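You operate a simulated robot arm through the tools that you are given. There is no shell and no other tool. Be economical: measure what you need, move in short steps, check, and stop when the job is done.

The job below is to be done with a simulated robot arm. You get a single attempt, and the scene is never put back.

JOB
Take the dust cap off, pull the clip, run the nut tight and back it off to the white mark.
Fine: cap on the painted ring, clip in the free slot of its holder.

It is judged by the outcome, as a careful person would: the job done as asked, and still so three seconds after it is handed in. It fails if anything else is knocked over, pushed out of place, dropped, spilled or broken. Lids that push on must go on centred and level and be pressed home; caps that screw on are set level and turned clockwise until they are tight.

ROBOT AND FRAMES
A 6-joint arm with a two-finger parallel gripper, fixed in place. Base frame: the origin is at the foot of the arm, x ahead of it, y to its left, z up; the work surface is at about z = 30. Units: mm, rad, N and s.
With the tool pointing down near the work surface it reaches from about 140 to 480 mm from the base axis. Its first joint turns from -1.257 to 1.257 rad. Payload 0.65 kg.
The tool frame sits at the grasp point between the pads (the TCP): z along the fingers, y along the line on which they close. The tips reach 25 mm beyond it. Largest opening 76 mm; finger width 18, thickness 10; the body of the gripper, 36 by 78 mm, starts 45 mm behind the TCP.
Orientation is told as [roll, pitch, yaw] about the base's x, y, z axes, in that order, counted from this pose: with the fingers straight down and closing along the base's y, the tool's x points along the base's -x, its y along +y and its z along -z.

CONTROLS
- The arm moves only by the tool jog_arm. Its argument "targets" is a list of rows, each a list of 3 entries, a list of its own where there are three numbers: the shift along the tool's x, y, z in mm, then the turn, a rotation vector about the tool's x, y, z in rad, then the finger opening in mm, from 0 to 76. In form: [[[tx, ty, tz], [rx, ry, rz], jaw], ...]. A call has 1 to 20 rows; each row shifts and turns the commanded pose from where the row before left it, along the tool's axes as they then stand. Each row takes 0.2 s and may step no farther than 50 mm and 0.15 rad from the row before; otherwise, or with a gripper value out of range, the whole call is refused. Where a pose cannot be reached the arm comes as near as it can. A force on the tool above 90 N (or 10 N above the force at the start of the call, whichever is more), or a blocked arm, ends the call early, and 0.2 s more pass. The fingers move at their own pace (about 108 mm/s each) and stop on an object; they squeeze with about 38 N. The grip force told is the motor's: it shows also when the fingers shut on nothing. Time passes only in rows, and 0.2 s behind the last, so rows that do not move let the fingers close. It gives the time, the measured TCP pose, the force on the tool (base axes), the opening and the grip force at its end, in the units of the frame above (readings bear some noise), and new pictures: "show" is both (left out), scene, wrist or none.
- Cameras (640 x 400 px; columns grow to the right, rows downward): "scene" is fixed at [60.6, 261.9, 413.7]; the picture's right is [-0.76, -0.65, 0.00], its down [-0.31, 0.37, -0.88] and it looks along [0.57, -0.67, -0.48] (base axes); focal length 242 px, centre (320, 200). "wrist" rides on the gripper at [58, 11, -81] in the tool frame; the picture's right is [-0.18, 0.98, 0.00], its down [-0.75, -0.14, -0.64] and it looks along [-0.63, -0.12, 0.77] (tool axes); focal length 243 px, centre (320, 200). There is no depth. A picture from a camera that has moved, and an enlarged one, comes with that camera's place and axes in the base frame and with its lens. The place of the scene camera against the robot may be out by one fixed shift of up to 12 mm in any direction.
- close_up(camera, box): a new picture of the part [left, top, right, bottom] of that camera's present view, enlarged. It takes no simulated time.
- finish_job(): hands the job in; it is judged then, once.

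Go step by step. Nothing tells you positions but the pictures and the camera data: compare them with the known pose of the tool, close in by small moves and look again before you grip or let go. The budget is 120 turns and 170 pictures, counting those below and the enlarged ones. Unless the task says otherwise, let go and move clear before handing in, and close with one line.

The tools are called after "Call:" by a JSON object that holds its "name" and its "arguments". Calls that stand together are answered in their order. jog_arm: Moves the arm, as the interface text tells. Its arguments: {"type":"object","properties":{"targets":{"type":"array","items":{"type":"array"}},"show":{"type":"string","enum":["both","scene","wrist","none"]}},"required":["targets"]} The other tools are called the same way: close_up (camera, box) takes an enlarged picture of a part of a camera's view; finish_job () hands the job in.

At the start:

```text
time: 0.0
eef_pos: [268.2, -101.0, 335.0]
tcp_rot: [-0.003, -0.002, 0.001]
wrist_force: [0.0, -0.5, 0.5]
grip_width: 76.0
gripper_force: 0.0
```

scene: 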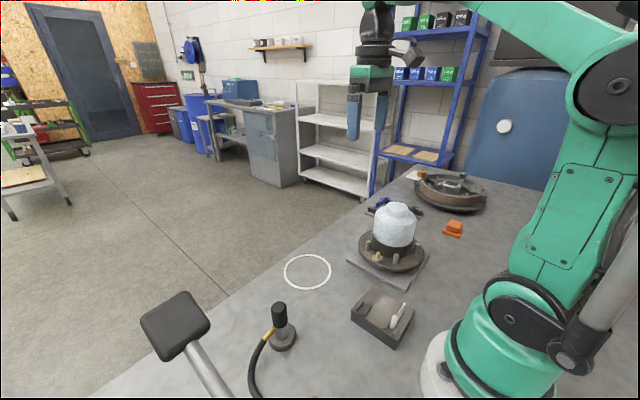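
wrist: 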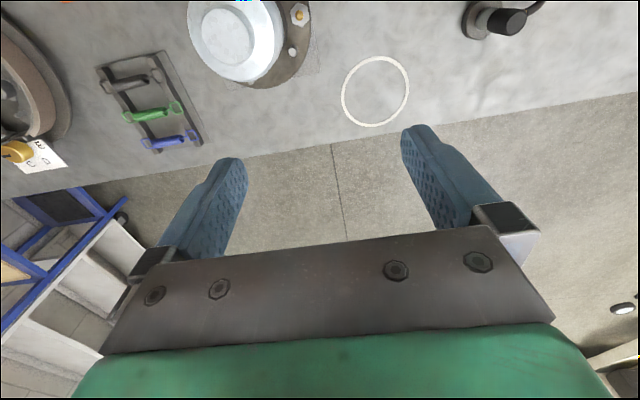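

I see a wheel-hub-like fixture with a white dust cap, a painted ring, a holder block and other items. I'll enlarge the main areas first.

Call:
{"name": "close_up", "arguments": {"camera": "scene", "box": [330, 160, 510, 350]}}

Call:
{"name": "close_up", "arguments": {"camera": "wrist", "box": [80, 0, 420, 180]}}

```text
2.11 times, centred on (420, 255) of scene
camera zoom: at [60.6, 261.9, 413.7], right [-0.76, -0.65, 0.0], down [-0.31, 0.37, -0.88], along [0.57, -0.67, -0.48], focal length 509 px, centre (110, 84)
```

zoom: 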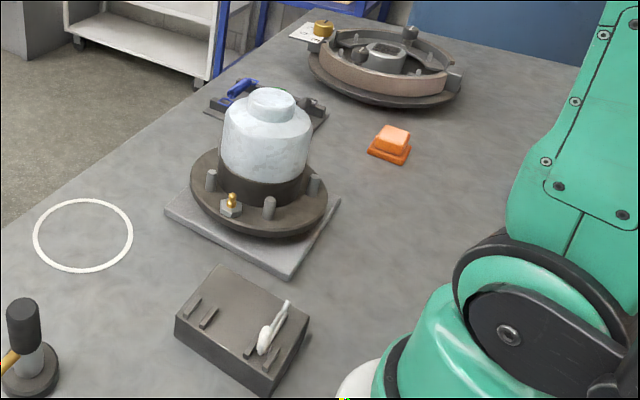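

```text
1.88 times, centred on (250, 90) of wrist
camera zoom: at [207.6, -91.0, 417.7], right [0.18, 0.98, 0.0], down [0.75, -0.14, 0.64], along [0.63, -0.12, -0.77], focal length 457 px, centre (452, 407)
```

zoom: 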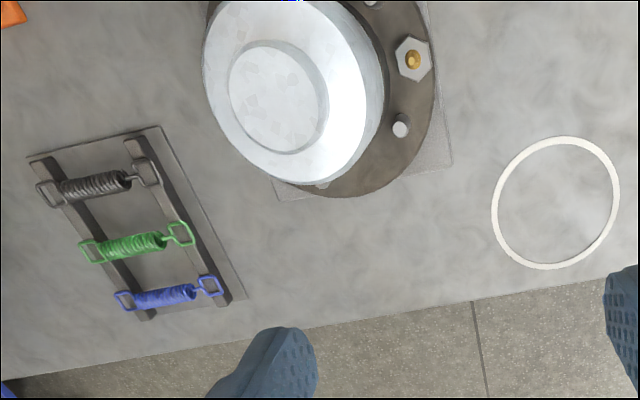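

The ring is near (330,-30) and the hub near (215,-188). I'm moving the wrist camera back to see the hub and the holder better.

Call:
{"name": "jog_arm", "arguments": {"targets": [[[39, -24, 0], [0, 0, 0], 76], [[39, -24, 0], [0, 0, 0], 76], [[0, 0, 0], [0, 0, 0], 76]], "show": "wrist"}}

```text
time: 0.8
eef_pos: [189.4, -149.2, 334.7]
tcp_rot: [-0.001, 0.0, -0.001]
wrist_force: [-1.4, 0.0, 0.1]
grip_width: 76.0
gripper_force: 0.0
camera wrist: at [128.8, -139.3, 416.9], right [0.18, 0.98, 0.0], down [0.75, -0.14, 0.64], along [0.63, -0.12, -0.77], focal length 243 px, centre (320, 200)
```

wrist: 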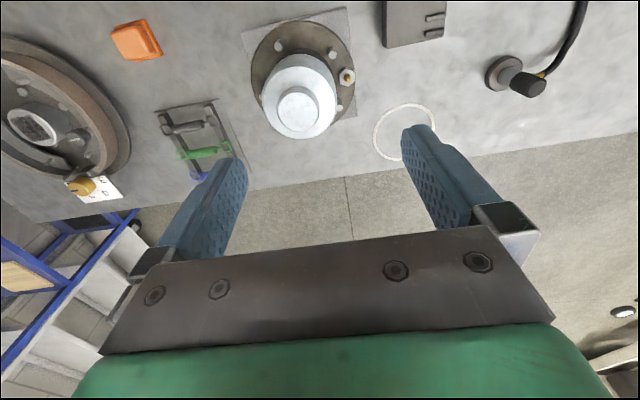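

The hub is now fully in view. I'm enlarging it and the scene view to triangulate.

Call:
{"name": "close_up", "arguments": {"camera": "wrist", "box": [220, 0, 460, 150]}}

Call:
{"name": "close_up", "arguments": {"camera": "scene", "box": [335, 190, 455, 265]}}

Call:
{"name": "close_up", "arguments": {"camera": "scene", "box": [335, 275, 435, 350]}}

```text
2.67 times, centred on (340, 75) of wrist
camera zoom: at [128.8, -139.3, 416.9], right [0.18, 0.98, 0.0], down [0.75, -0.14, 0.64], along [0.63, -0.12, -0.77], focal length 647 px, centre (267, 533)
```

zoom: 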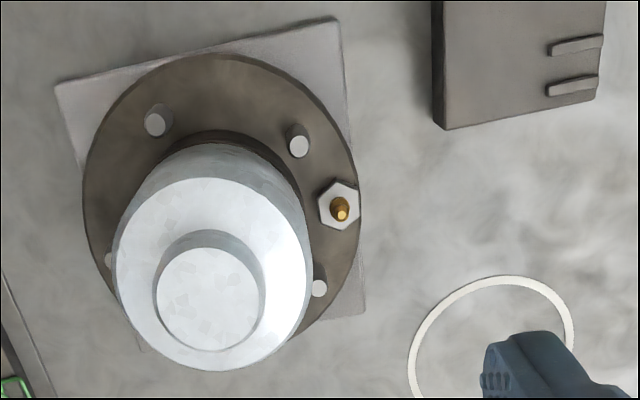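

```text
5.33 times, centred on (395, 228) of scene
camera zoom: at [60.6, 261.9, 413.7], right [-0.76, -0.65, 0.0], down [-0.31, 0.37, -0.88], along [0.57, -0.67, -0.48], focal length 1289 px, centre (-80, 53)
```

zoom: 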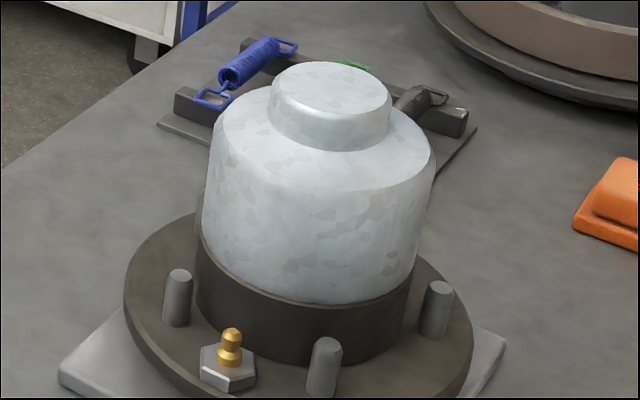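

```text
5.33 times, centred on (385, 312) of scene
camera zoom: at [60.6, 261.9, 413.7], right [-0.76, -0.65, 0.0], down [-0.31, 0.37, -0.88], along [0.57, -0.67, -0.48], focal length 1289 px, centre (-27, -400)
```

zoom: 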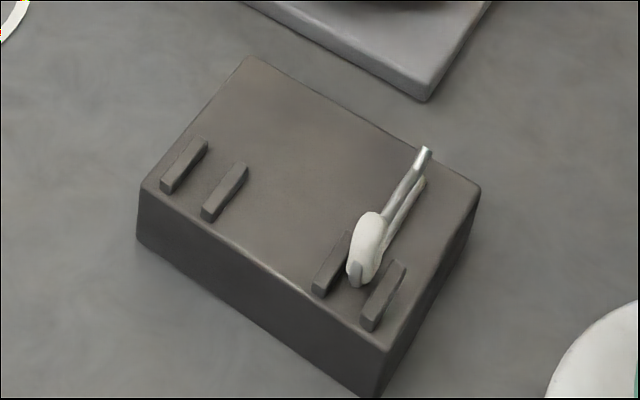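

The cap's top knob (about 47 mm across) looks graspable, near (219,-180,155). I'm going above it for a closer look.

Call:
{"name": "jog_arm", "arguments": {"targets": [[[-15, -15, 30], [0, 0, 0], 76], [[-14, -15, 30], [0, 0, 0], 76], [[0, 0, 20], [0, 0, 0], 76], [[0, 0, 0], [0, 0, 0], 76]]}}

```text
time: 1.8
eef_pos: [218.3, -179.6, 254.3]
tcp_rot: [-0.004, -0.002, -0.001]
wrist_force: [-0.7, -0.6, -0.6]
grip_width: 76.0
gripper_force: 0.1
camera wrist: at [157.9, -170.2, 337.4], right [0.18, 0.98, 0.0], down [0.75, -0.14, 0.64], along [0.63, -0.12, -0.77], focal length 243 px, centre (320, 200)
```

scene: 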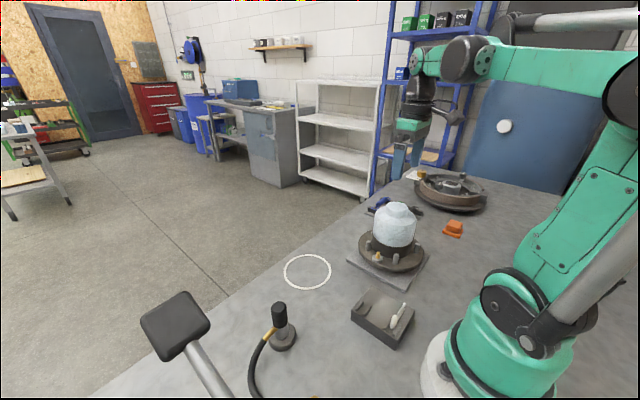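
wrist: 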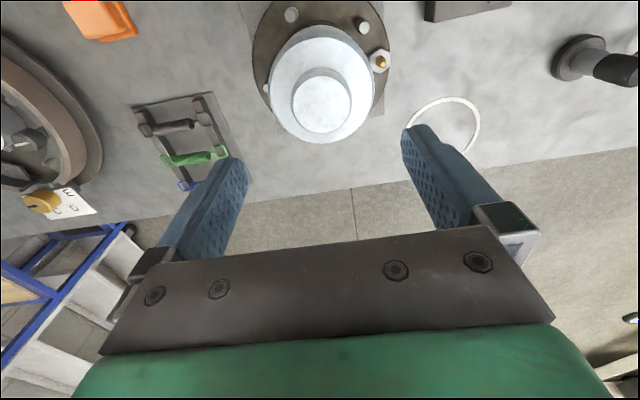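

The cap top is near (220,-181,146). I'm descending part way to verify.

Call:
{"name": "jog_arm", "arguments": {"targets": [[[-1.7, -1.5, 25], [0, 0, 0], 76], [[0, 0, 25], [0, 0, 0], 76], [[0, 0, 10], [0, 0, 0], 76], [[0, 0, 0], [0, 0, 0], 76]]}}

Call:
{"name": "close_up", "arguments": {"camera": "scene", "box": [335, 140, 455, 265]}}

```text
time: 2.8
eef_pos: [218.7, -180.6, 194.8]
tcp_rot: [-0.003, 0.0, 0.0]
wrist_force: [-0.3, -0.5, 0.5]
grip_width: 76.0
gripper_force: 0.0
camera wrist: at [159.4, -170.8, 277.6], right [0.18, 0.98, 0.0], down [0.75, -0.14, 0.64], along [0.63, -0.12, -0.77], focal length 243 px, centre (320, 200)
```

scene: 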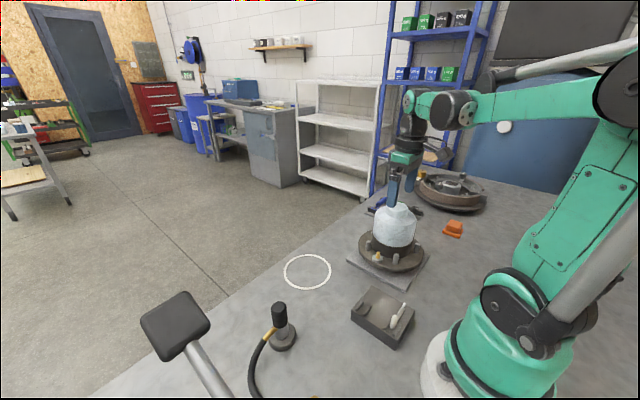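
wrist: 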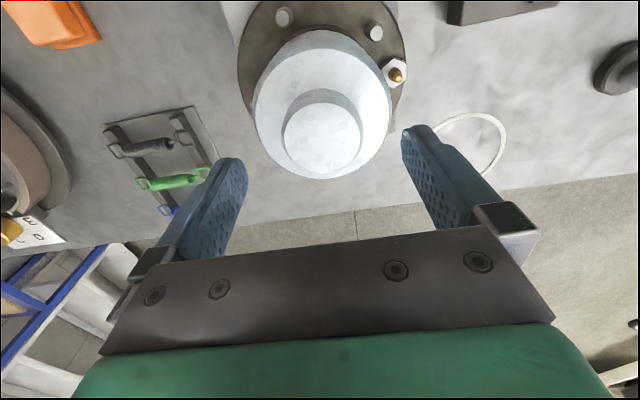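

```text
3.20 times, centred on (395, 202) of scene
camera zoom: at [60.6, 261.9, 413.7], right [-0.76, -0.65, 0.0], down [-0.31, 0.37, -0.88], along [0.57, -0.67, -0.48], focal length 774 px, centre (80, 192)
```

zoom: 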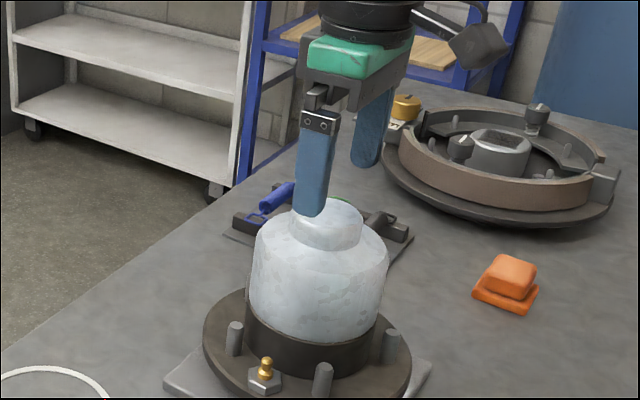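

The cap knob is centred between the fingers, with its top at about z=150. I'm lowering to TCP z=160 and closing.

Call:
{"name": "jog_arm", "arguments": {"targets": [[[-1, 0, 15], [0, 0, 0], 76], [[0, 0, 14], [0, 0, 0], 76], [[0, 0, 6], [0, 0, 0], 76], [[0, 0, 0], [0, 0, 0], 76]]}}

Call:
{"name": "close_up", "arguments": {"camera": "scene", "box": [335, 160, 455, 265]}}

```text
time: 3.8
eef_pos: [221.2, -181.2, 159.4]
tcp_rot: [-0.001, -0.002, 0.001]
wrist_force: [1.0, 0.4, -0.2]
grip_width: 76.1
gripper_force: 0.1
camera wrist: at [162.0, -171.2, 242.8], right [0.18, 0.98, 0.0], down [0.75, -0.14, 0.64], along [0.63, -0.12, -0.77], focal length 243 px, centre (320, 200)
```

scene: 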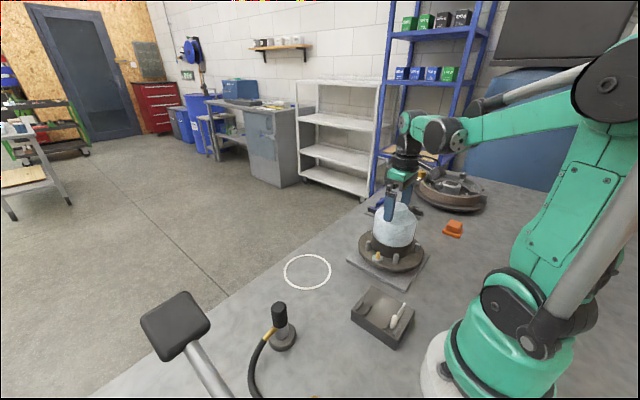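
wrist: 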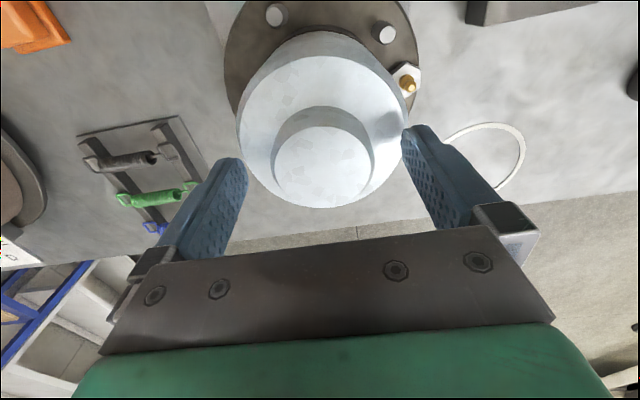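

```text
3.81 times, centred on (395, 212) of scene
camera zoom: at [60.6, 261.9, 413.7], right [-0.76, -0.65, 0.0], down [-0.31, 0.37, -0.88], along [0.57, -0.67, -0.48], focal length 921 px, centre (34, 152)
```

zoom: 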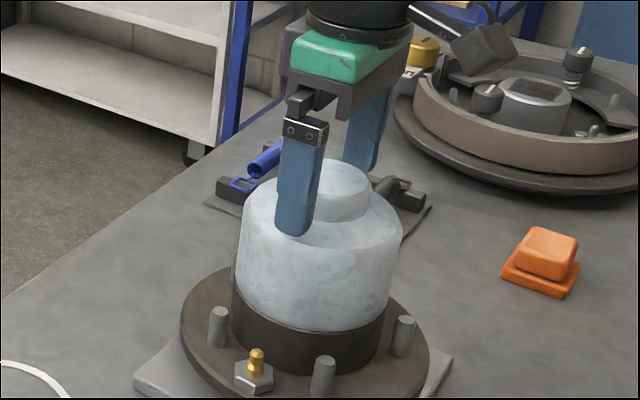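

The fingers straddle the knob. I'm lowering 3 mm more and closing.

Call:
{"name": "jog_arm", "arguments": {"targets": [[[1, 0, 3], [0, 0, 0], 76], [[0, 0, 0], [0, 0, 0], 50], [[0, 0, 0], [0, 0, 0], 44], [[0, 0, 0], [0, 0, 0], 40], [[0, 0, 0], [0, 0, 0], 40]]}}

Call:
{"name": "close_up", "arguments": {"camera": "scene", "box": [335, 160, 455, 265]}}

```text
time: 5.0
eef_pos: [220.9, -180.4, 156.5]
tcp_rot: [0.002, -0.002, 0.0]
wrist_force: [0.4, 19.7, 13.0]
grip_width: 56.1
gripper_force: 9.7
camera wrist: at [160.8, -171.1, 240.0], right [0.18, 0.98, 0.0], down [0.75, -0.14, 0.64], along [0.63, -0.12, -0.77], focal length 243 px, centre (320, 200)
```

scene: 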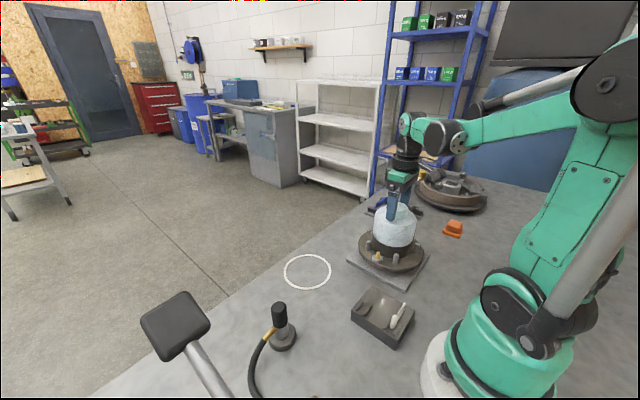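
wrist: 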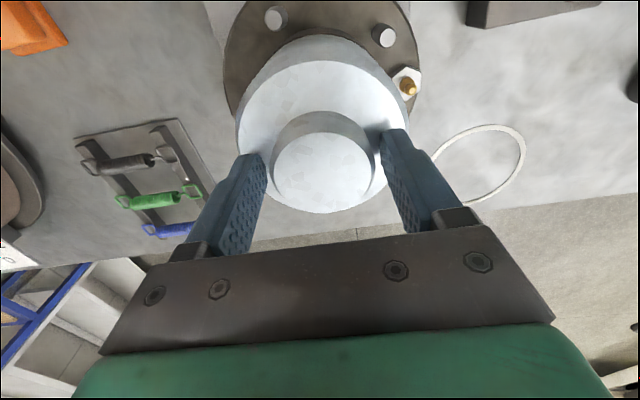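

```text
3.81 times, centred on (395, 212) of scene
camera zoom: at [60.6, 262.0, 413.6], right [-0.76, -0.65, 0.0], down [-0.31, 0.37, -0.88], along [0.57, -0.67, -0.48], focal length 921 px, centre (34, 152)
```

zoom: 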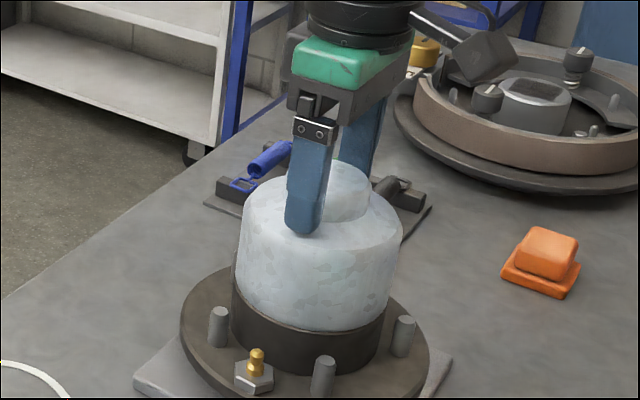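

The +y fingertip seems to catch on the sloped shoulder. I'm opening, rising 5 mm and closing again.

Call:
{"name": "jog_arm", "arguments": {"targets": [[[0, 0, 0], [0, 0, 0], 64], [[0, 0, -5], [0, 0, 0], 64], [[0, 0, 0], [0, 0, 0], 52], [[0, 0, 0], [0, 0, 0], 40], [[0, 0, 0], [0, 0, 0], 40]]}}

Call:
{"name": "close_up", "arguments": {"camera": "wrist", "box": [160, 60, 480, 260]}}

```text
time: 6.2
eef_pos: [219.7, -181.2, 162.1]
tcp_rot: [-0.003, 0.001, 0.001]
wrist_force: [-0.2, -0.2, 0.3]
grip_width: 45.6
gripper_force: 37.6
camera wrist: at [160.4, -171.2, 245.1], right [0.18, 0.98, 0.0], down [0.75, -0.14, 0.64], along [0.63, -0.12, -0.77], focal length 243 px, centre (320, 200)
```

scene: 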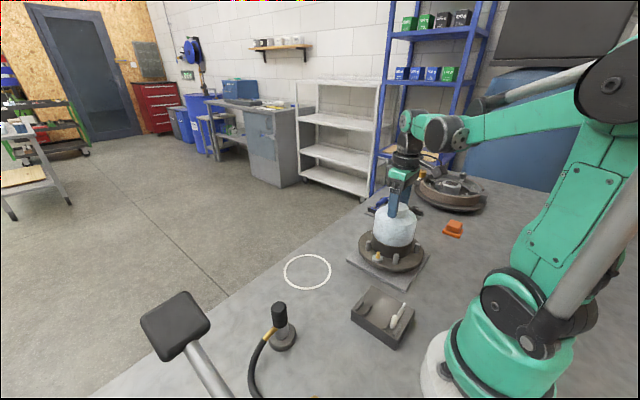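
wrist: 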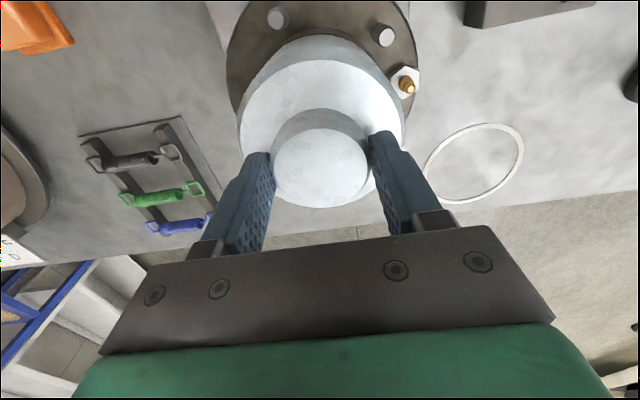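

```text
2.00 times, centred on (320, 160) of wrist
camera zoom: at [160.4, -171.2, 245.1], right [0.18, 0.98, 0.0], down [0.75, -0.14, 0.64], along [0.63, -0.12, -0.77], focal length 485 px, centre (320, 280)
```

zoom: 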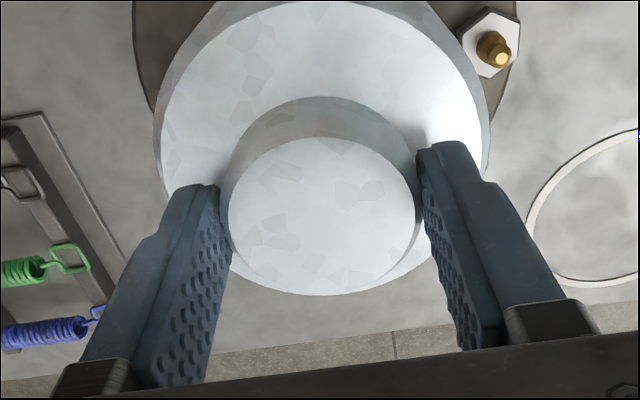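

Gripped at 45.6 mm with 38 N. I'm pulling up gently.

Call:
{"name": "jog_arm", "arguments": {"targets": [[[0, 0, -3], [0, 0, 0], 40], [[0, 0, -3], [0, 0, 0], 40], [[0, 0, -4], [0, 0, 0], 40]], "show": "scene"}}

Call:
{"name": "close_up", "arguments": {"camera": "scene", "box": [335, 160, 455, 265]}}

```text
time: 7.0
eef_pos: [220.7, -180.3, 171.6]
tcp_rot: [-0.004, 0.001, -0.001]
wrist_force: [-0.3, -0.1, -0.5]
grip_width: 45.8
gripper_force: 37.6
```

scene: 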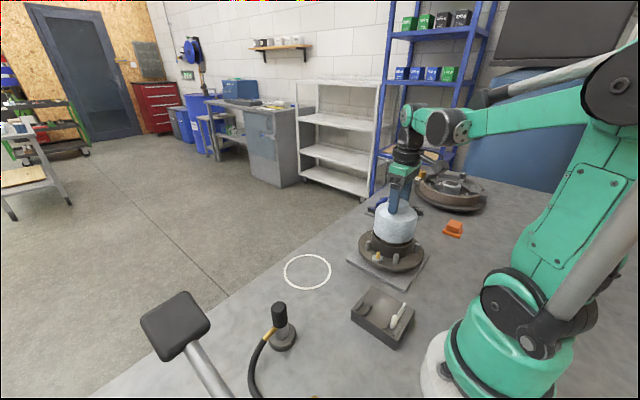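

```text
3.81 times, centred on (395, 212) of scene
camera zoom: at [60.6, 261.9, 413.7], right [-0.76, -0.65, 0.0], down [-0.31, 0.37, -0.88], along [0.57, -0.67, -0.48], focal length 921 px, centre (34, 152)
```

zoom: 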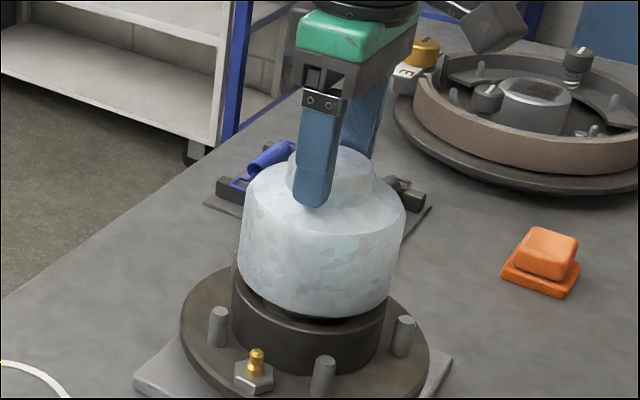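

The cap is coming off cleanly. I'm lifting it straight up.

Call:
{"name": "jog_arm", "arguments": {"targets": [[[0, 0, -15], [0, 0, 0], 40], [[0, 0, -25], [0, 0, 0], 40], [[0, 0, -30], [0, 0, 0], 40], [[0, 0, -30], [0, 0, 0], 40], [[0, 0, 0], [0, 0, 0], 40]]}}

Call:
{"name": "close_up", "arguments": {"camera": "scene", "box": [335, 120, 455, 275]}}

Call:
{"name": "close_up", "arguments": {"camera": "wrist", "box": [200, 0, 480, 175]}}

```text
time: 8.2
eef_pos: [219.2, -178.9, 272.7]
tcp_rot: [-0.002, 0.0, 0.001]
wrist_force: [0.1, -0.2, -0.5]
grip_width: 45.5
gripper_force: 38.5
camera wrist: at [160.1, -169.6, 355.8], right [0.18, 0.98, 0.0], down [0.75, -0.14, 0.64], along [0.63, -0.12, -0.77], focal length 243 px, centre (320, 200)
```

scene: 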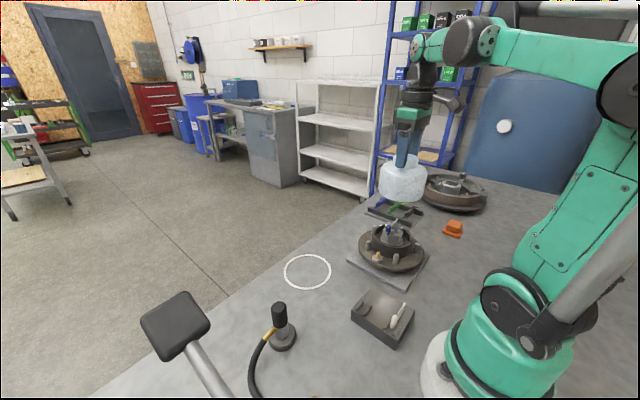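
wrist: 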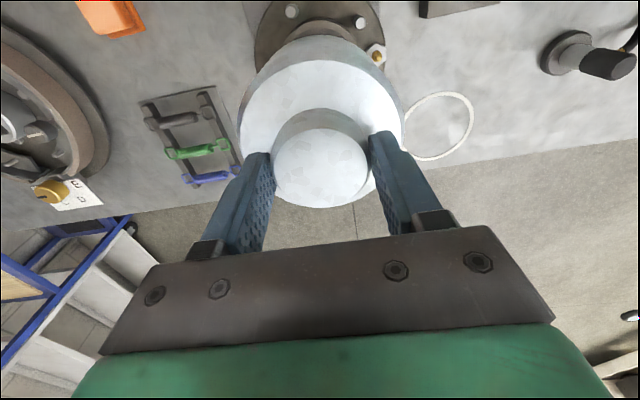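

```text
2.58 times, centred on (395, 198) of scene
camera zoom: at [60.6, 261.9, 413.7], right [-0.76, -0.65, 0.0], down [-0.31, 0.37, -0.88], along [0.57, -0.67, -0.48], focal length 624 px, centre (126, 206)
```

zoom: 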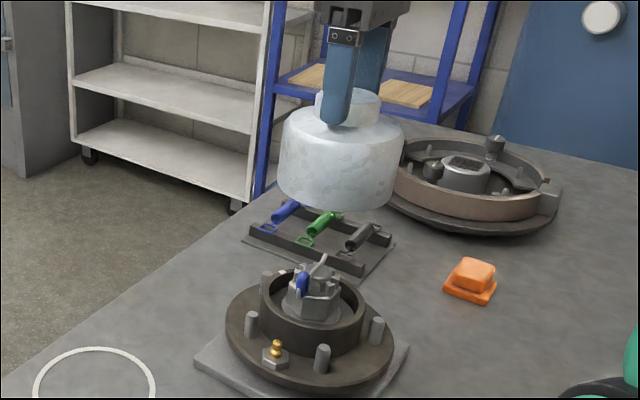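

```text
2.29 times, centred on (340, 88) of wrist
camera zoom: at [160.1, -169.6, 355.8], right [0.18, 0.98, 0.0], down [0.75, -0.14, 0.64], along [0.63, -0.12, -0.77], focal length 555 px, centre (274, 457)
```

zoom: 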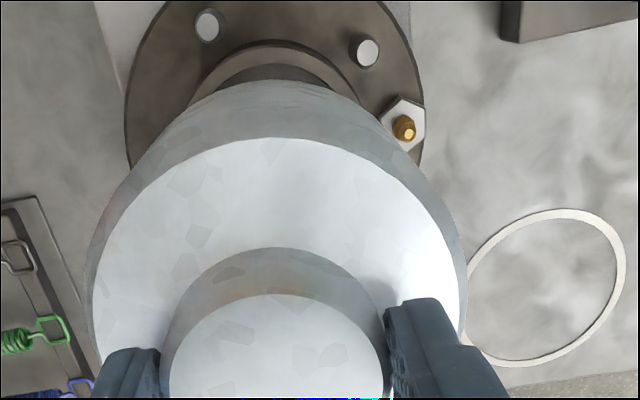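

The cap is off and the blue clip is visible on the nut. With the cap held high, I'm taking views from both sides of the ring to fix its centre.

Call:
{"name": "jog_arm", "arguments": {"targets": [[[-44, 14, 0], [0, 0, 0], 40], [[-44, 14, 0], [0, 0, 0], 40], [[-44, 14, 0], [0, 0, 0], 40], [[0, 0, 0], [0, 0, 0], 40]], "show": "wrist"}}

Call:
{"name": "jog_arm", "arguments": {"targets": [[[0, 46, 0], [0, 0, 0], 40], [[0, 46, 0], [0, 0, 0], 40], [[0, 46, 0], [0, 0, 0], 40], [[0, 46, 0], [0, 0, 0], 40], [[0, 0, 0], [0, 0, 0], 40]], "show": "wrist"}}

```text
time: 9.2
eef_pos: [352.4, -138.0, 272.1]
tcp_rot: [-0.002, -0.002, 0.0]
wrist_force: [0.5, 0.0, -1.6]
grip_width: 45.8
gripper_force: 38.1
camera wrist: at [292.3, -127.8, 354.1], right [0.18, 0.98, 0.0], down [0.75, -0.14, 0.64], along [0.63, -0.12, -0.77], focal length 243 px, centre (320, 200)
```

wrist: 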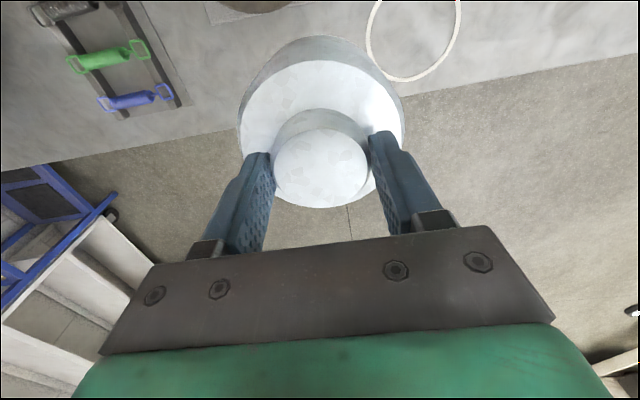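

```text
time: 10.4
eef_pos: [350.7, 44.5, 272.0]
tcp_rot: [-0.003, -0.001, 0.0]
wrist_force: [0.3, 0.5, -0.6]
grip_width: 45.6
gripper_force: 38.4
camera wrist: at [290.6, 55.1, 355.6], right [0.18, 0.98, 0.0], down [0.75, -0.14, 0.64], along [0.63, -0.12, -0.77], focal length 243 px, centre (320, 200)
```

wrist: 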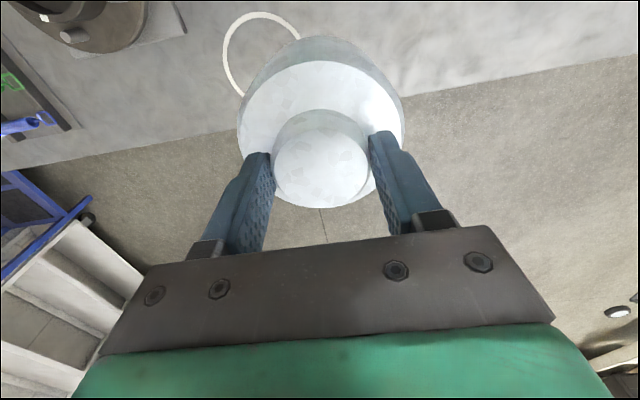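

The estimates put the ring at about (334±7, -28±4). I'm moving over it, lowering partly, and comparing cap and ring directly in the scene view.

Call:
{"name": "jog_arm", "arguments": {"targets": [[[8, -36, 0], [0, 0, 0], 40], [[8, -36, 0], [0, 0, 0], 40], [[0, 0, 40], [0, 0, 0], 40], [[0, 0, 40], [0, 0, 0], 40], [[0, 0, 25], [0, 0, 0], 40], [[0, 0, 0], [0, 0, 0], 40]]}}

Call:
{"name": "close_up", "arguments": {"camera": "scene", "box": [240, 180, 400, 300]}}

```text
time: 11.8
eef_pos: [335.6, -28.6, 166.7]
tcp_rot: [-0.001, -0.003, 0.0]
wrist_force: [-0.6, -0.1, -1.2]
grip_width: 45.6
gripper_force: 38.1
camera wrist: at [275.5, -17.4, 250.1], right [0.18, 0.98, 0.0], down [0.75, -0.14, 0.64], along [0.63, -0.12, -0.77], focal length 243 px, centre (320, 200)
```

scene: 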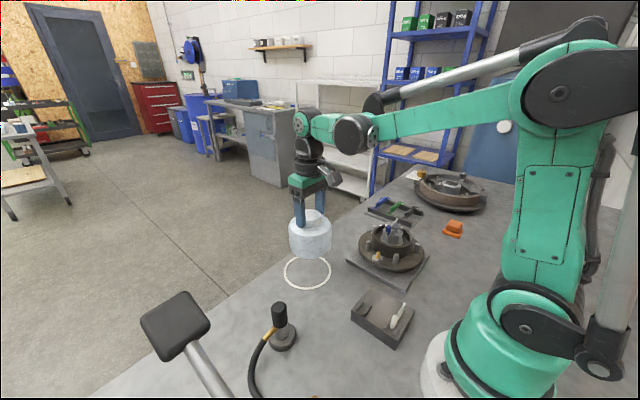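
wrist: 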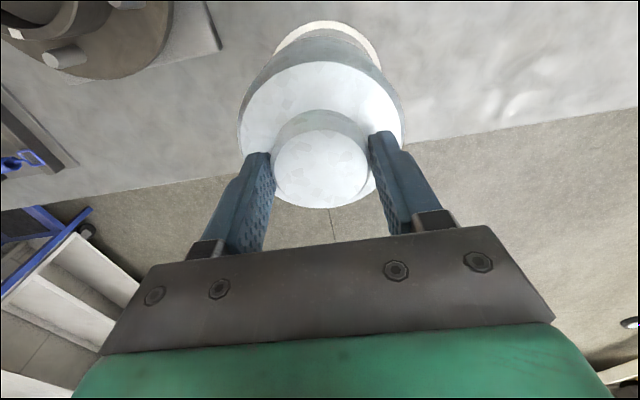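

```text
3.33 times, centred on (320, 240) of scene
camera zoom: at [60.6, 261.9, 413.7], right [-0.76, -0.65, 0.0], down [-0.31, 0.37, -0.88], along [0.57, -0.67, -0.48], focal length 806 px, centre (320, 67)
```

zoom: 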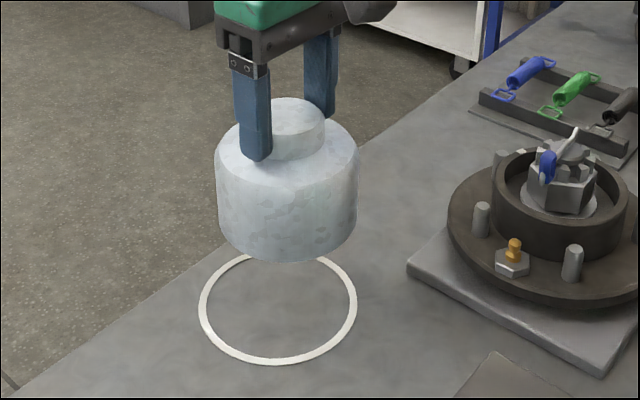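

Cap and ring comparison suggests the surface is lower than 30 and the ring is slightly ahead and to the left. I'm shifting (+5,+5) and lowering in steps.

Call:
{"name": "jog_arm", "arguments": {"targets": [[[-5, 5, 15], [0, 0, 0], 40], [[0, 0, 15], [0, 0, 0], 40], [[0, 0, 0], [0, 0, 0], 40]]}}

Call:
{"name": "close_up", "arguments": {"camera": "scene", "box": [240, 180, 400, 300]}}

```text
time: 12.6
eef_pos: [341.5, -20.6, 138.5]
tcp_rot: [-0.002, -0.002, 0.0]
wrist_force: [-0.2, 0.0, -1.7]
grip_width: 45.5
gripper_force: 38.3
camera wrist: at [281.8, -11.7, 220.0], right [0.18, 0.98, 0.0], down [0.75, -0.14, 0.64], along [0.63, -0.12, -0.77], focal length 243 px, centre (320, 200)
```

scene: 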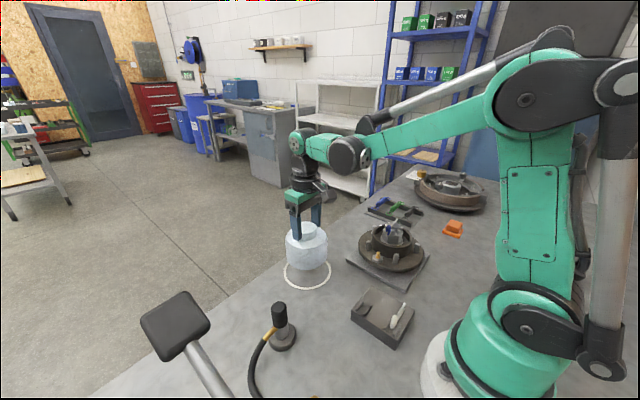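
wrist: 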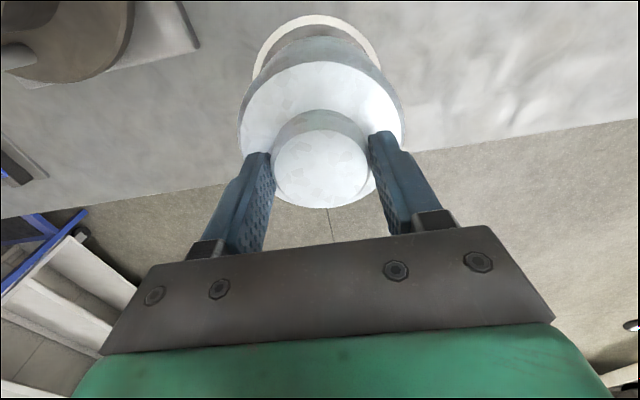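

```text
3.33 times, centred on (320, 240) of scene
camera zoom: at [60.6, 261.9, 413.6], right [-0.76, -0.65, 0.0], down [-0.31, 0.37, -0.88], along [0.57, -0.67, -0.48], focal length 806 px, centre (320, 67)
```

zoom: 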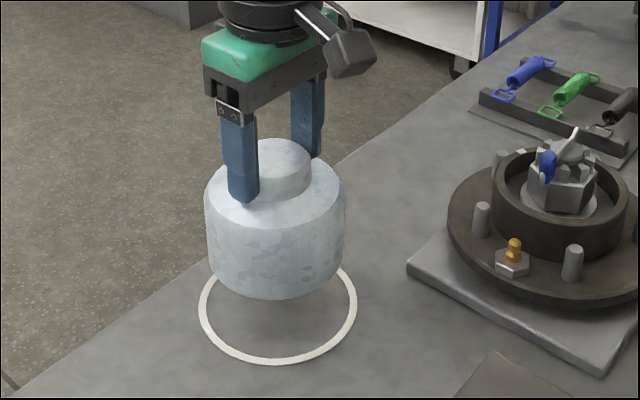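

Laterally it lines up. I'm continuing down to see whether the surface is at 30 or lower.

Call:
{"name": "jog_arm", "arguments": {"targets": [[[0, 0, 6], [0, 0, 0], 40], [[0, 0, 4], [0, 0, 0], 40], [[0, 0, 0], [0, 0, 0], 40]]}}

Call:
{"name": "close_up", "arguments": {"camera": "scene", "box": [260, 210, 360, 300]}}

Call:
{"name": "close_up", "arguments": {"camera": "wrist", "box": [220, 0, 420, 125]}}

```text
time: 13.4
eef_pos: [341.8, -23.3, 127.5]
tcp_rot: [-0.001, -0.002, 0.0]
wrist_force: [-0.1, 0.6, -0.7]
grip_width: 45.5
gripper_force: 37.7
camera wrist: at [281.5, -12.1, 210.5], right [0.18, 0.98, 0.0], down [0.75, -0.14, 0.64], along [0.63, -0.12, -0.77], focal length 243 px, centre (320, 200)
```

scene: 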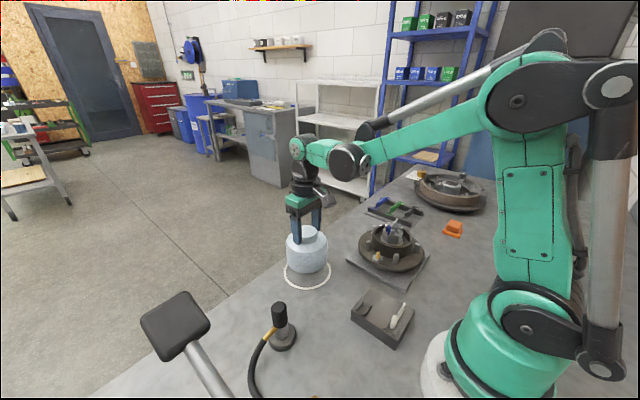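
wrist: 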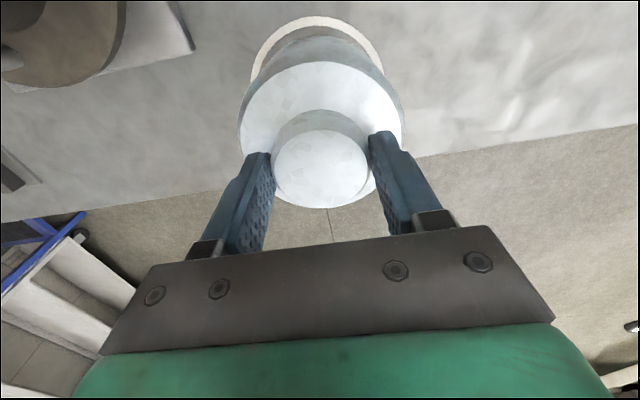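

```text
4.44 times, centred on (310, 255) of scene
camera zoom: at [60.6, 261.9, 413.6], right [-0.76, -0.65, 0.0], down [-0.31, 0.37, -0.88], along [0.57, -0.67, -0.48], focal length 1074 px, centre (364, -44)
```

zoom: 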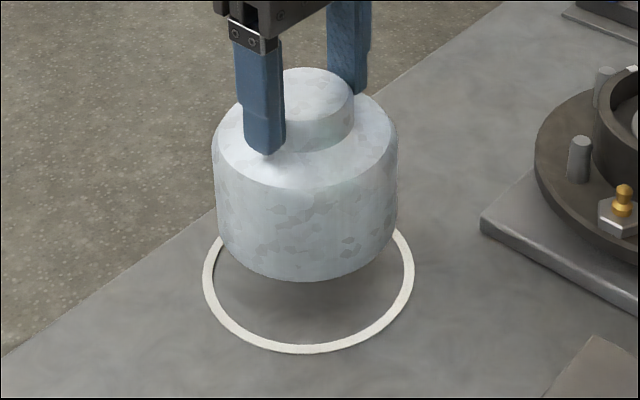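

```text
3.20 times, centred on (320, 62) of wrist
camera zoom: at [281.5, -12.1, 210.5], right [0.18, 0.98, 0.0], down [0.75, -0.14, 0.64], along [0.63, -0.12, -0.77], focal length 776 px, centre (320, 640)
```

zoom: 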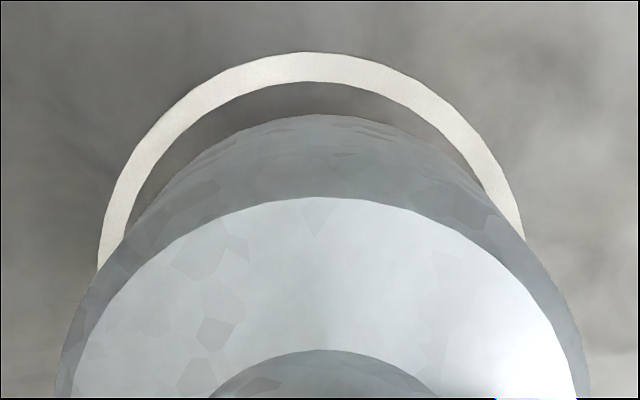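

The wrist view puts the ring centre at about (340.5,-25.7), nearly under the cap. I'm making a small correction and lowering in guarded steps.

Call:
{"name": "jog_arm", "arguments": {"targets": [[[1.5, -2, 5], [0, 0, 0], 40], [[0, 0, 5], [0, 0, 0], 40], [[0, 0, 5], [0, 0, 0], 40], [[0, 0, 0], [0, 0, 0], 40]]}}

Call:
{"name": "close_up", "arguments": {"camera": "scene", "box": [260, 210, 360, 300]}}

Call:
{"name": "close_up", "arguments": {"camera": "wrist", "box": [220, 0, 420, 125]}}

```text
time: 14.4
eef_pos: [339.6, -24.2, 111.4]
tcp_rot: [-0.002, -0.002, 0.001]
wrist_force: [-0.7, 1.1, -1.1]
grip_width: 45.6
gripper_force: 37.6
camera wrist: at [280.0, -14.2, 194.5], right [0.18, 0.98, 0.0], down [0.75, -0.14, 0.64], along [0.63, -0.12, -0.77], focal length 243 px, centre (320, 200)
```

scene: 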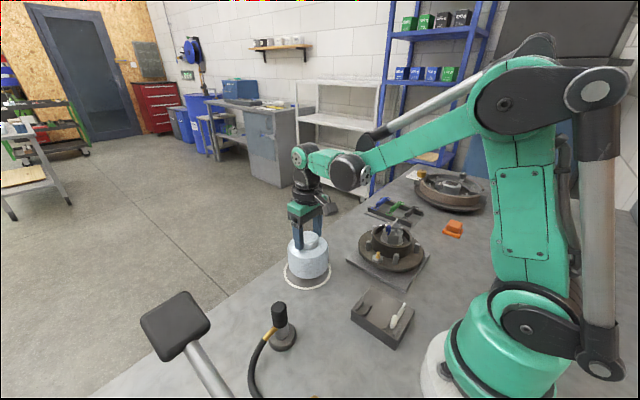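
wrist: 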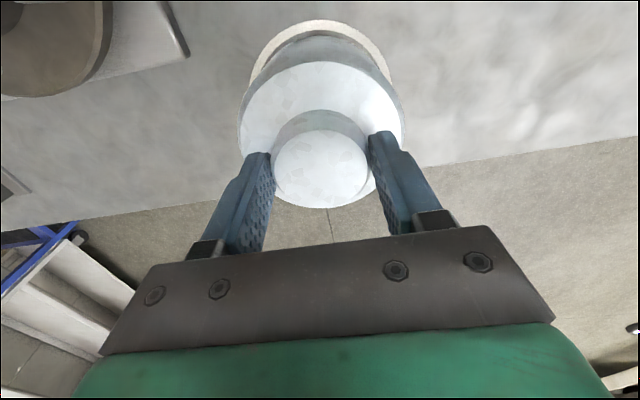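

```text
4.44 times, centred on (310, 255) of scene
camera zoom: at [60.6, 261.9, 413.6], right [-0.76, -0.65, 0.0], down [-0.31, 0.37, -0.88], along [0.57, -0.67, -0.48], focal length 1074 px, centre (364, -44)
```

zoom: 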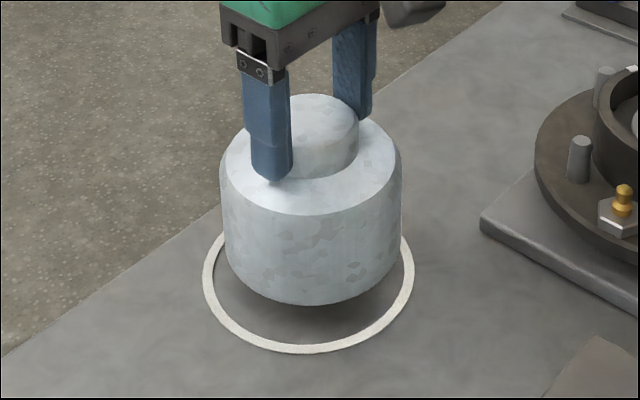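

```text
3.20 times, centred on (320, 62) of wrist
camera zoom: at [280.0, -14.2, 194.5], right [0.18, 0.98, 0.0], down [0.75, -0.14, 0.64], along [0.63, -0.12, -0.77], focal length 776 px, centre (320, 640)
```

zoom: 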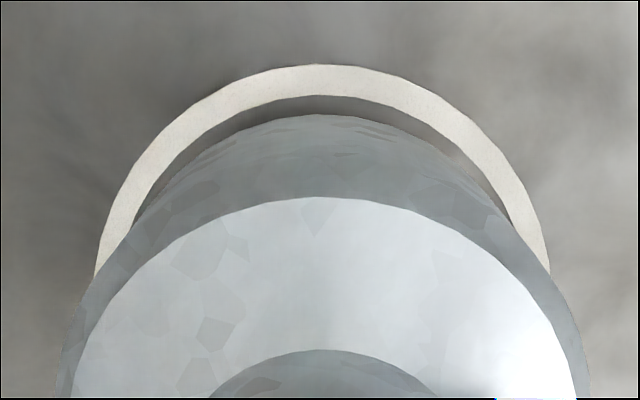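

Centred laterally. I'm lowering further.

Call:
{"name": "jog_arm", "arguments": {"targets": [[[0, 0, 5], [0, 0, 0], 40], [[0, 0, 4], [0, 0, 0], 40], [[0, 0, 2], [0, 0, 0], 40], [[0, 0, 0], [0, 0, 0], 40]]}}

Call:
{"name": "close_up", "arguments": {"camera": "scene", "box": [260, 210, 360, 300]}}

Call:
{"name": "close_up", "arguments": {"camera": "wrist", "box": [220, 0, 420, 125]}}

```text
time: 15.4
eef_pos: [340.5, -24.3, 101.6]
tcp_rot: [-0.003, -0.002, 0.0]
wrist_force: [-0.1, 0.7, 0.0]
grip_width: 45.3
gripper_force: 38.2
camera wrist: at [280.3, -14.2, 184.0], right [0.18, 0.98, 0.0], down [0.75, -0.14, 0.64], along [0.63, -0.12, -0.77], focal length 243 px, centre (320, 200)
```

scene: 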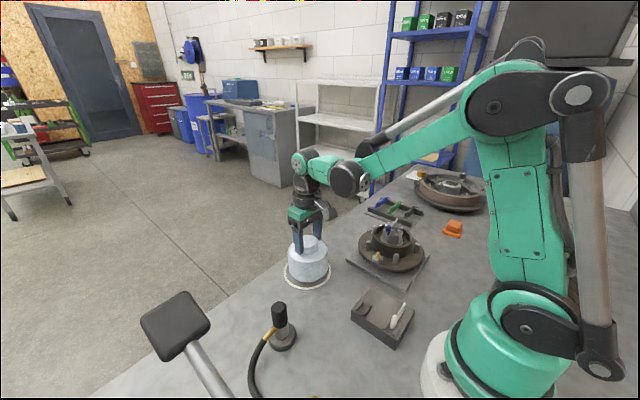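
wrist: 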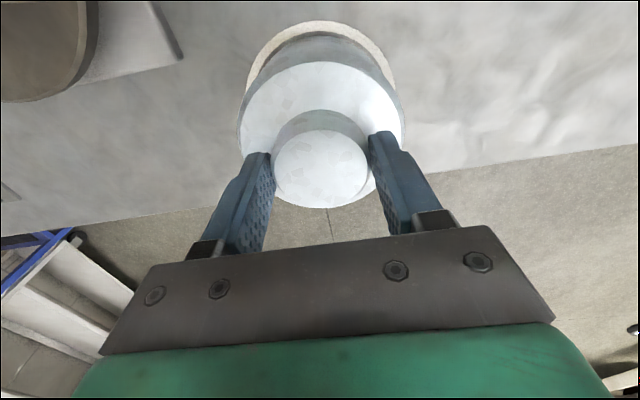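

```text
4.44 times, centred on (310, 255) of scene
camera zoom: at [60.6, 261.9, 413.7], right [-0.76, -0.65, 0.0], down [-0.31, 0.37, -0.88], along [0.57, -0.67, -0.48], focal length 1074 px, centre (364, -44)
```

zoom: 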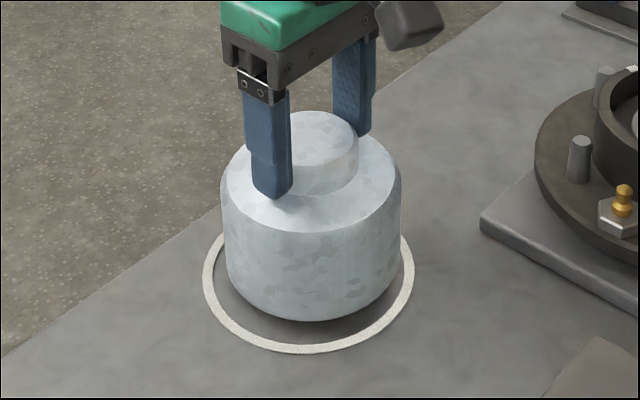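

```text
3.20 times, centred on (320, 62) of wrist
camera zoom: at [280.3, -14.2, 184.0], right [0.18, 0.98, 0.0], down [0.75, -0.14, 0.64], along [0.63, -0.12, -0.77], focal length 776 px, centre (320, 640)
```

zoom: 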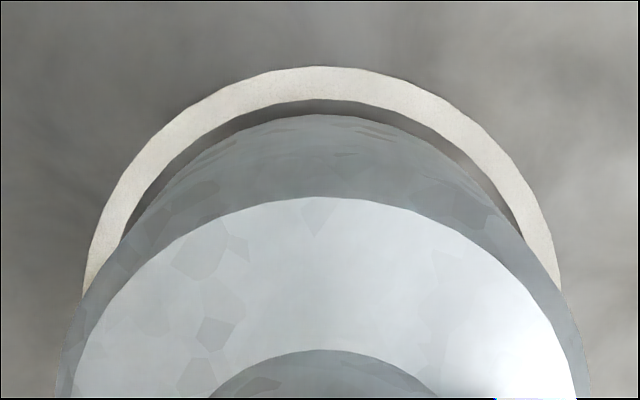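

About 10 mm remains. I'm taking small steps and reading the force.

Call:
{"name": "jog_arm", "arguments": {"targets": [[[0, 0, 3], [0, 0, 0], 40], [[0, 0, 2], [0, 0, 0], 40], [[0, 0, 0], [0, 0, 0], 40]], "show": "none"}}

Call:
{"name": "jog_arm", "arguments": {"targets": [[[0, 0, 2], [0, 0, 0], 40], [[0, 0, 0], [0, 0, 0], 40]], "show": "none"}}

Call:
{"name": "close_up", "arguments": {"camera": "scene", "box": [260, 210, 360, 300]}}

```text
time: 16.2
eef_pos: [340.0, -24.4, 95.9]
tcp_rot: [0.0, -0.001, -0.001]
wrist_force: [0.3, 0.3, -0.6]
grip_width: 45.6
gripper_force: 37.6
```

```text
time: 16.8
eef_pos: [340.4, -24.1, 93.9]
tcp_rot: [-0.002, -0.001, -0.002]
wrist_force: [0.5, 0.1, -0.5]
grip_width: 45.8
gripper_force: 38.2
```

```text
4.44 times, centred on (310, 255) of scene
camera zoom: at [60.6, 261.9, 413.7], right [-0.76, -0.65, 0.0], down [-0.31, 0.37, -0.88], along [0.57, -0.67, -0.48], focal length 1074 px, centre (364, -44)
```

zoom: 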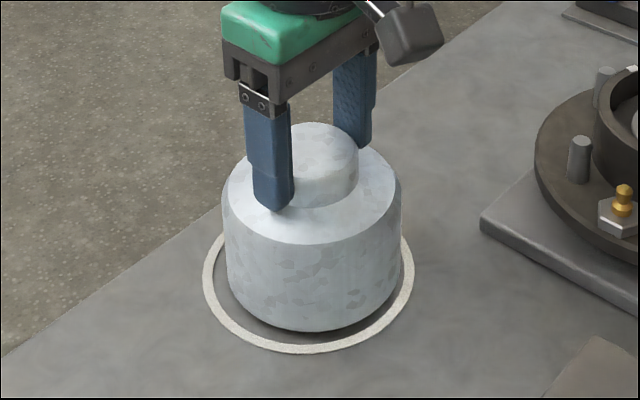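

Call:
{"name": "jog_arm", "arguments": {"targets": [[[0, 0, 1.5], [0, 0, 0], 40], [[0, 0, 0], [0, 0, 0], 40]], "show": "none"}}

Call:
{"name": "jog_arm", "arguments": {"targets": [[[0, 0, 1.5], [0, 0, 0], 40], [[0, 0, 0], [0, 0, 0], 40]], "show": "none"}}

Call:
{"name": "close_up", "arguments": {"camera": "scene", "box": [260, 210, 360, 300]}}

Call:
{"name": "close_up", "arguments": {"camera": "wrist", "box": [220, 0, 420, 125]}}

```text
time: 17.4
eef_pos: [339.2, -24.4, 93.4]
tcp_rot: [-0.003, -0.001, -0.001]
wrist_force: [0.5, 0.3, -0.6]
grip_width: 45.7
gripper_force: 38.0
```

```text
time: 18.0
eef_pos: [340.1, -22.9, 91.5]
tcp_rot: [-0.001, -0.002, 0.0]
wrist_force: [-0.4, 0.3, -1.0]
grip_width: 45.6
gripper_force: 37.9
```

```text
4.44 times, centred on (310, 255) of scene
camera zoom: at [60.6, 261.9, 413.7], right [-0.76, -0.65, 0.0], down [-0.31, 0.37, -0.88], along [0.57, -0.67, -0.48], focal length 1074 px, centre (364, -44)
```

zoom: 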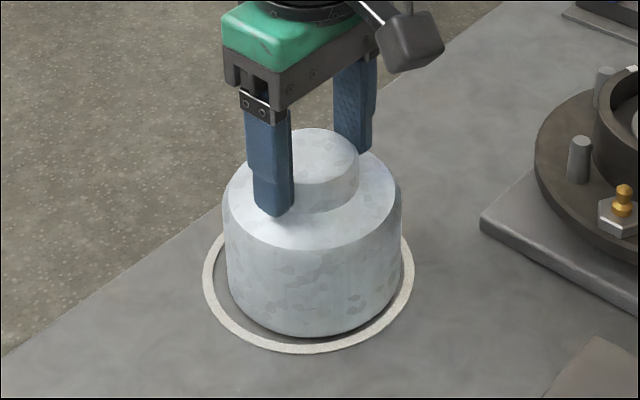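

```text
3.20 times, centred on (320, 62) of wrist
camera zoom: at [279.7, -13.9, 173.8], right [0.18, 0.98, 0.0], down [0.75, -0.14, 0.64], along [0.63, -0.12, -0.77], focal length 776 px, centre (320, 640)
```

zoom: 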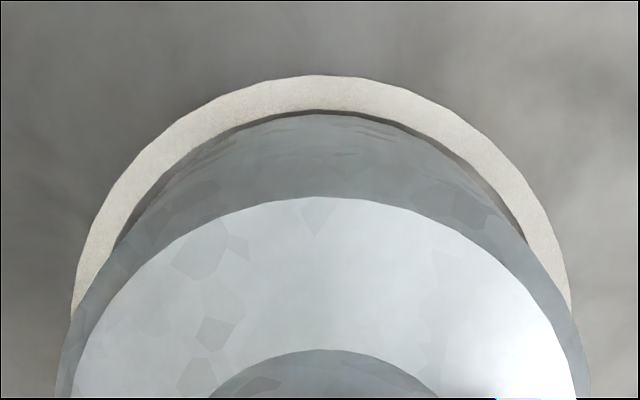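

Nearly touching. I'm nudging the cap about 2 mm to centre it, then going down.

Call:
{"name": "jog_arm", "arguments": {"targets": [[[-2, 1, 0], [0, 0, 0], 40], [[0, 0, 1], [0, 0, 0], 40], [[0, 0, 0], [0, 0, 0], 40]], "show": "none"}}

Call:
{"name": "jog_arm", "arguments": {"targets": [[[0, 0, 1], [0, 0, 0], 40], [[0, 0, 0], [0, 0, 0], 40]], "show": "none"}}

Call:
{"name": "close_up", "arguments": {"camera": "scene", "box": [260, 210, 360, 300]}}

Call:
{"name": "close_up", "arguments": {"camera": "wrist", "box": [220, 0, 420, 125]}}

```text
time: 18.8
eef_pos: [342.2, -22.2, 89.8]
tcp_rot: [0.0, -0.001, 0.0]
wrist_force: [0.6, 0.2, -0.8]
grip_width: 45.7
gripper_force: 37.9
```

```text
time: 19.4
eef_pos: [340.9, -23.6, 89.3]
tcp_rot: [-0.003, -0.002, 0.001]
wrist_force: [-0.1, 0.6, -1.0]
grip_width: 45.5
gripper_force: 38.6
```

```text
4.44 times, centred on (310, 255) of scene
camera zoom: at [60.6, 261.9, 413.6], right [-0.76, -0.65, 0.0], down [-0.31, 0.37, -0.88], along [0.57, -0.67, -0.48], focal length 1074 px, centre (364, -44)
```

zoom: 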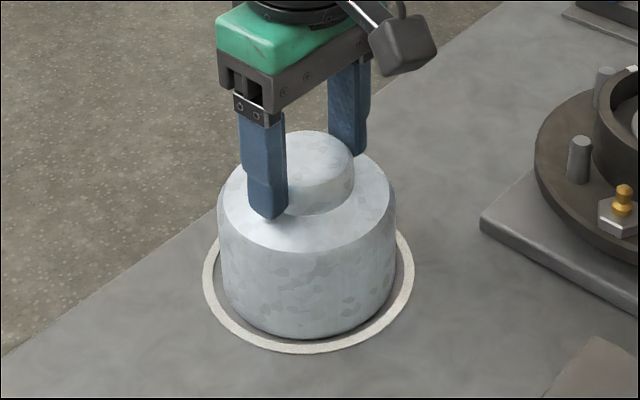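

```text
3.20 times, centred on (320, 62) of wrist
camera zoom: at [282.2, -12.6, 171.8], right [0.18, 0.98, 0.0], down [0.75, -0.14, 0.64], along [0.63, -0.12, -0.77], focal length 776 px, centre (320, 640)
```

zoom: 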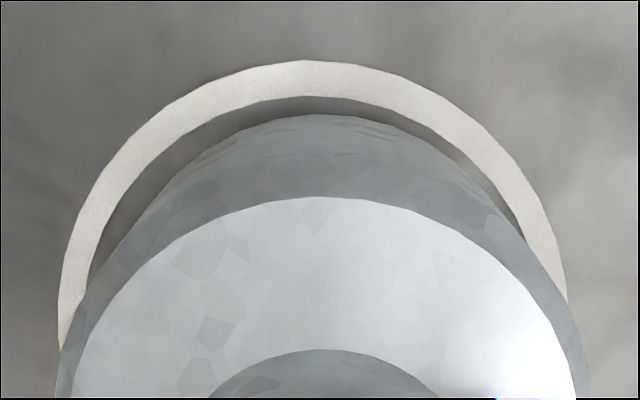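

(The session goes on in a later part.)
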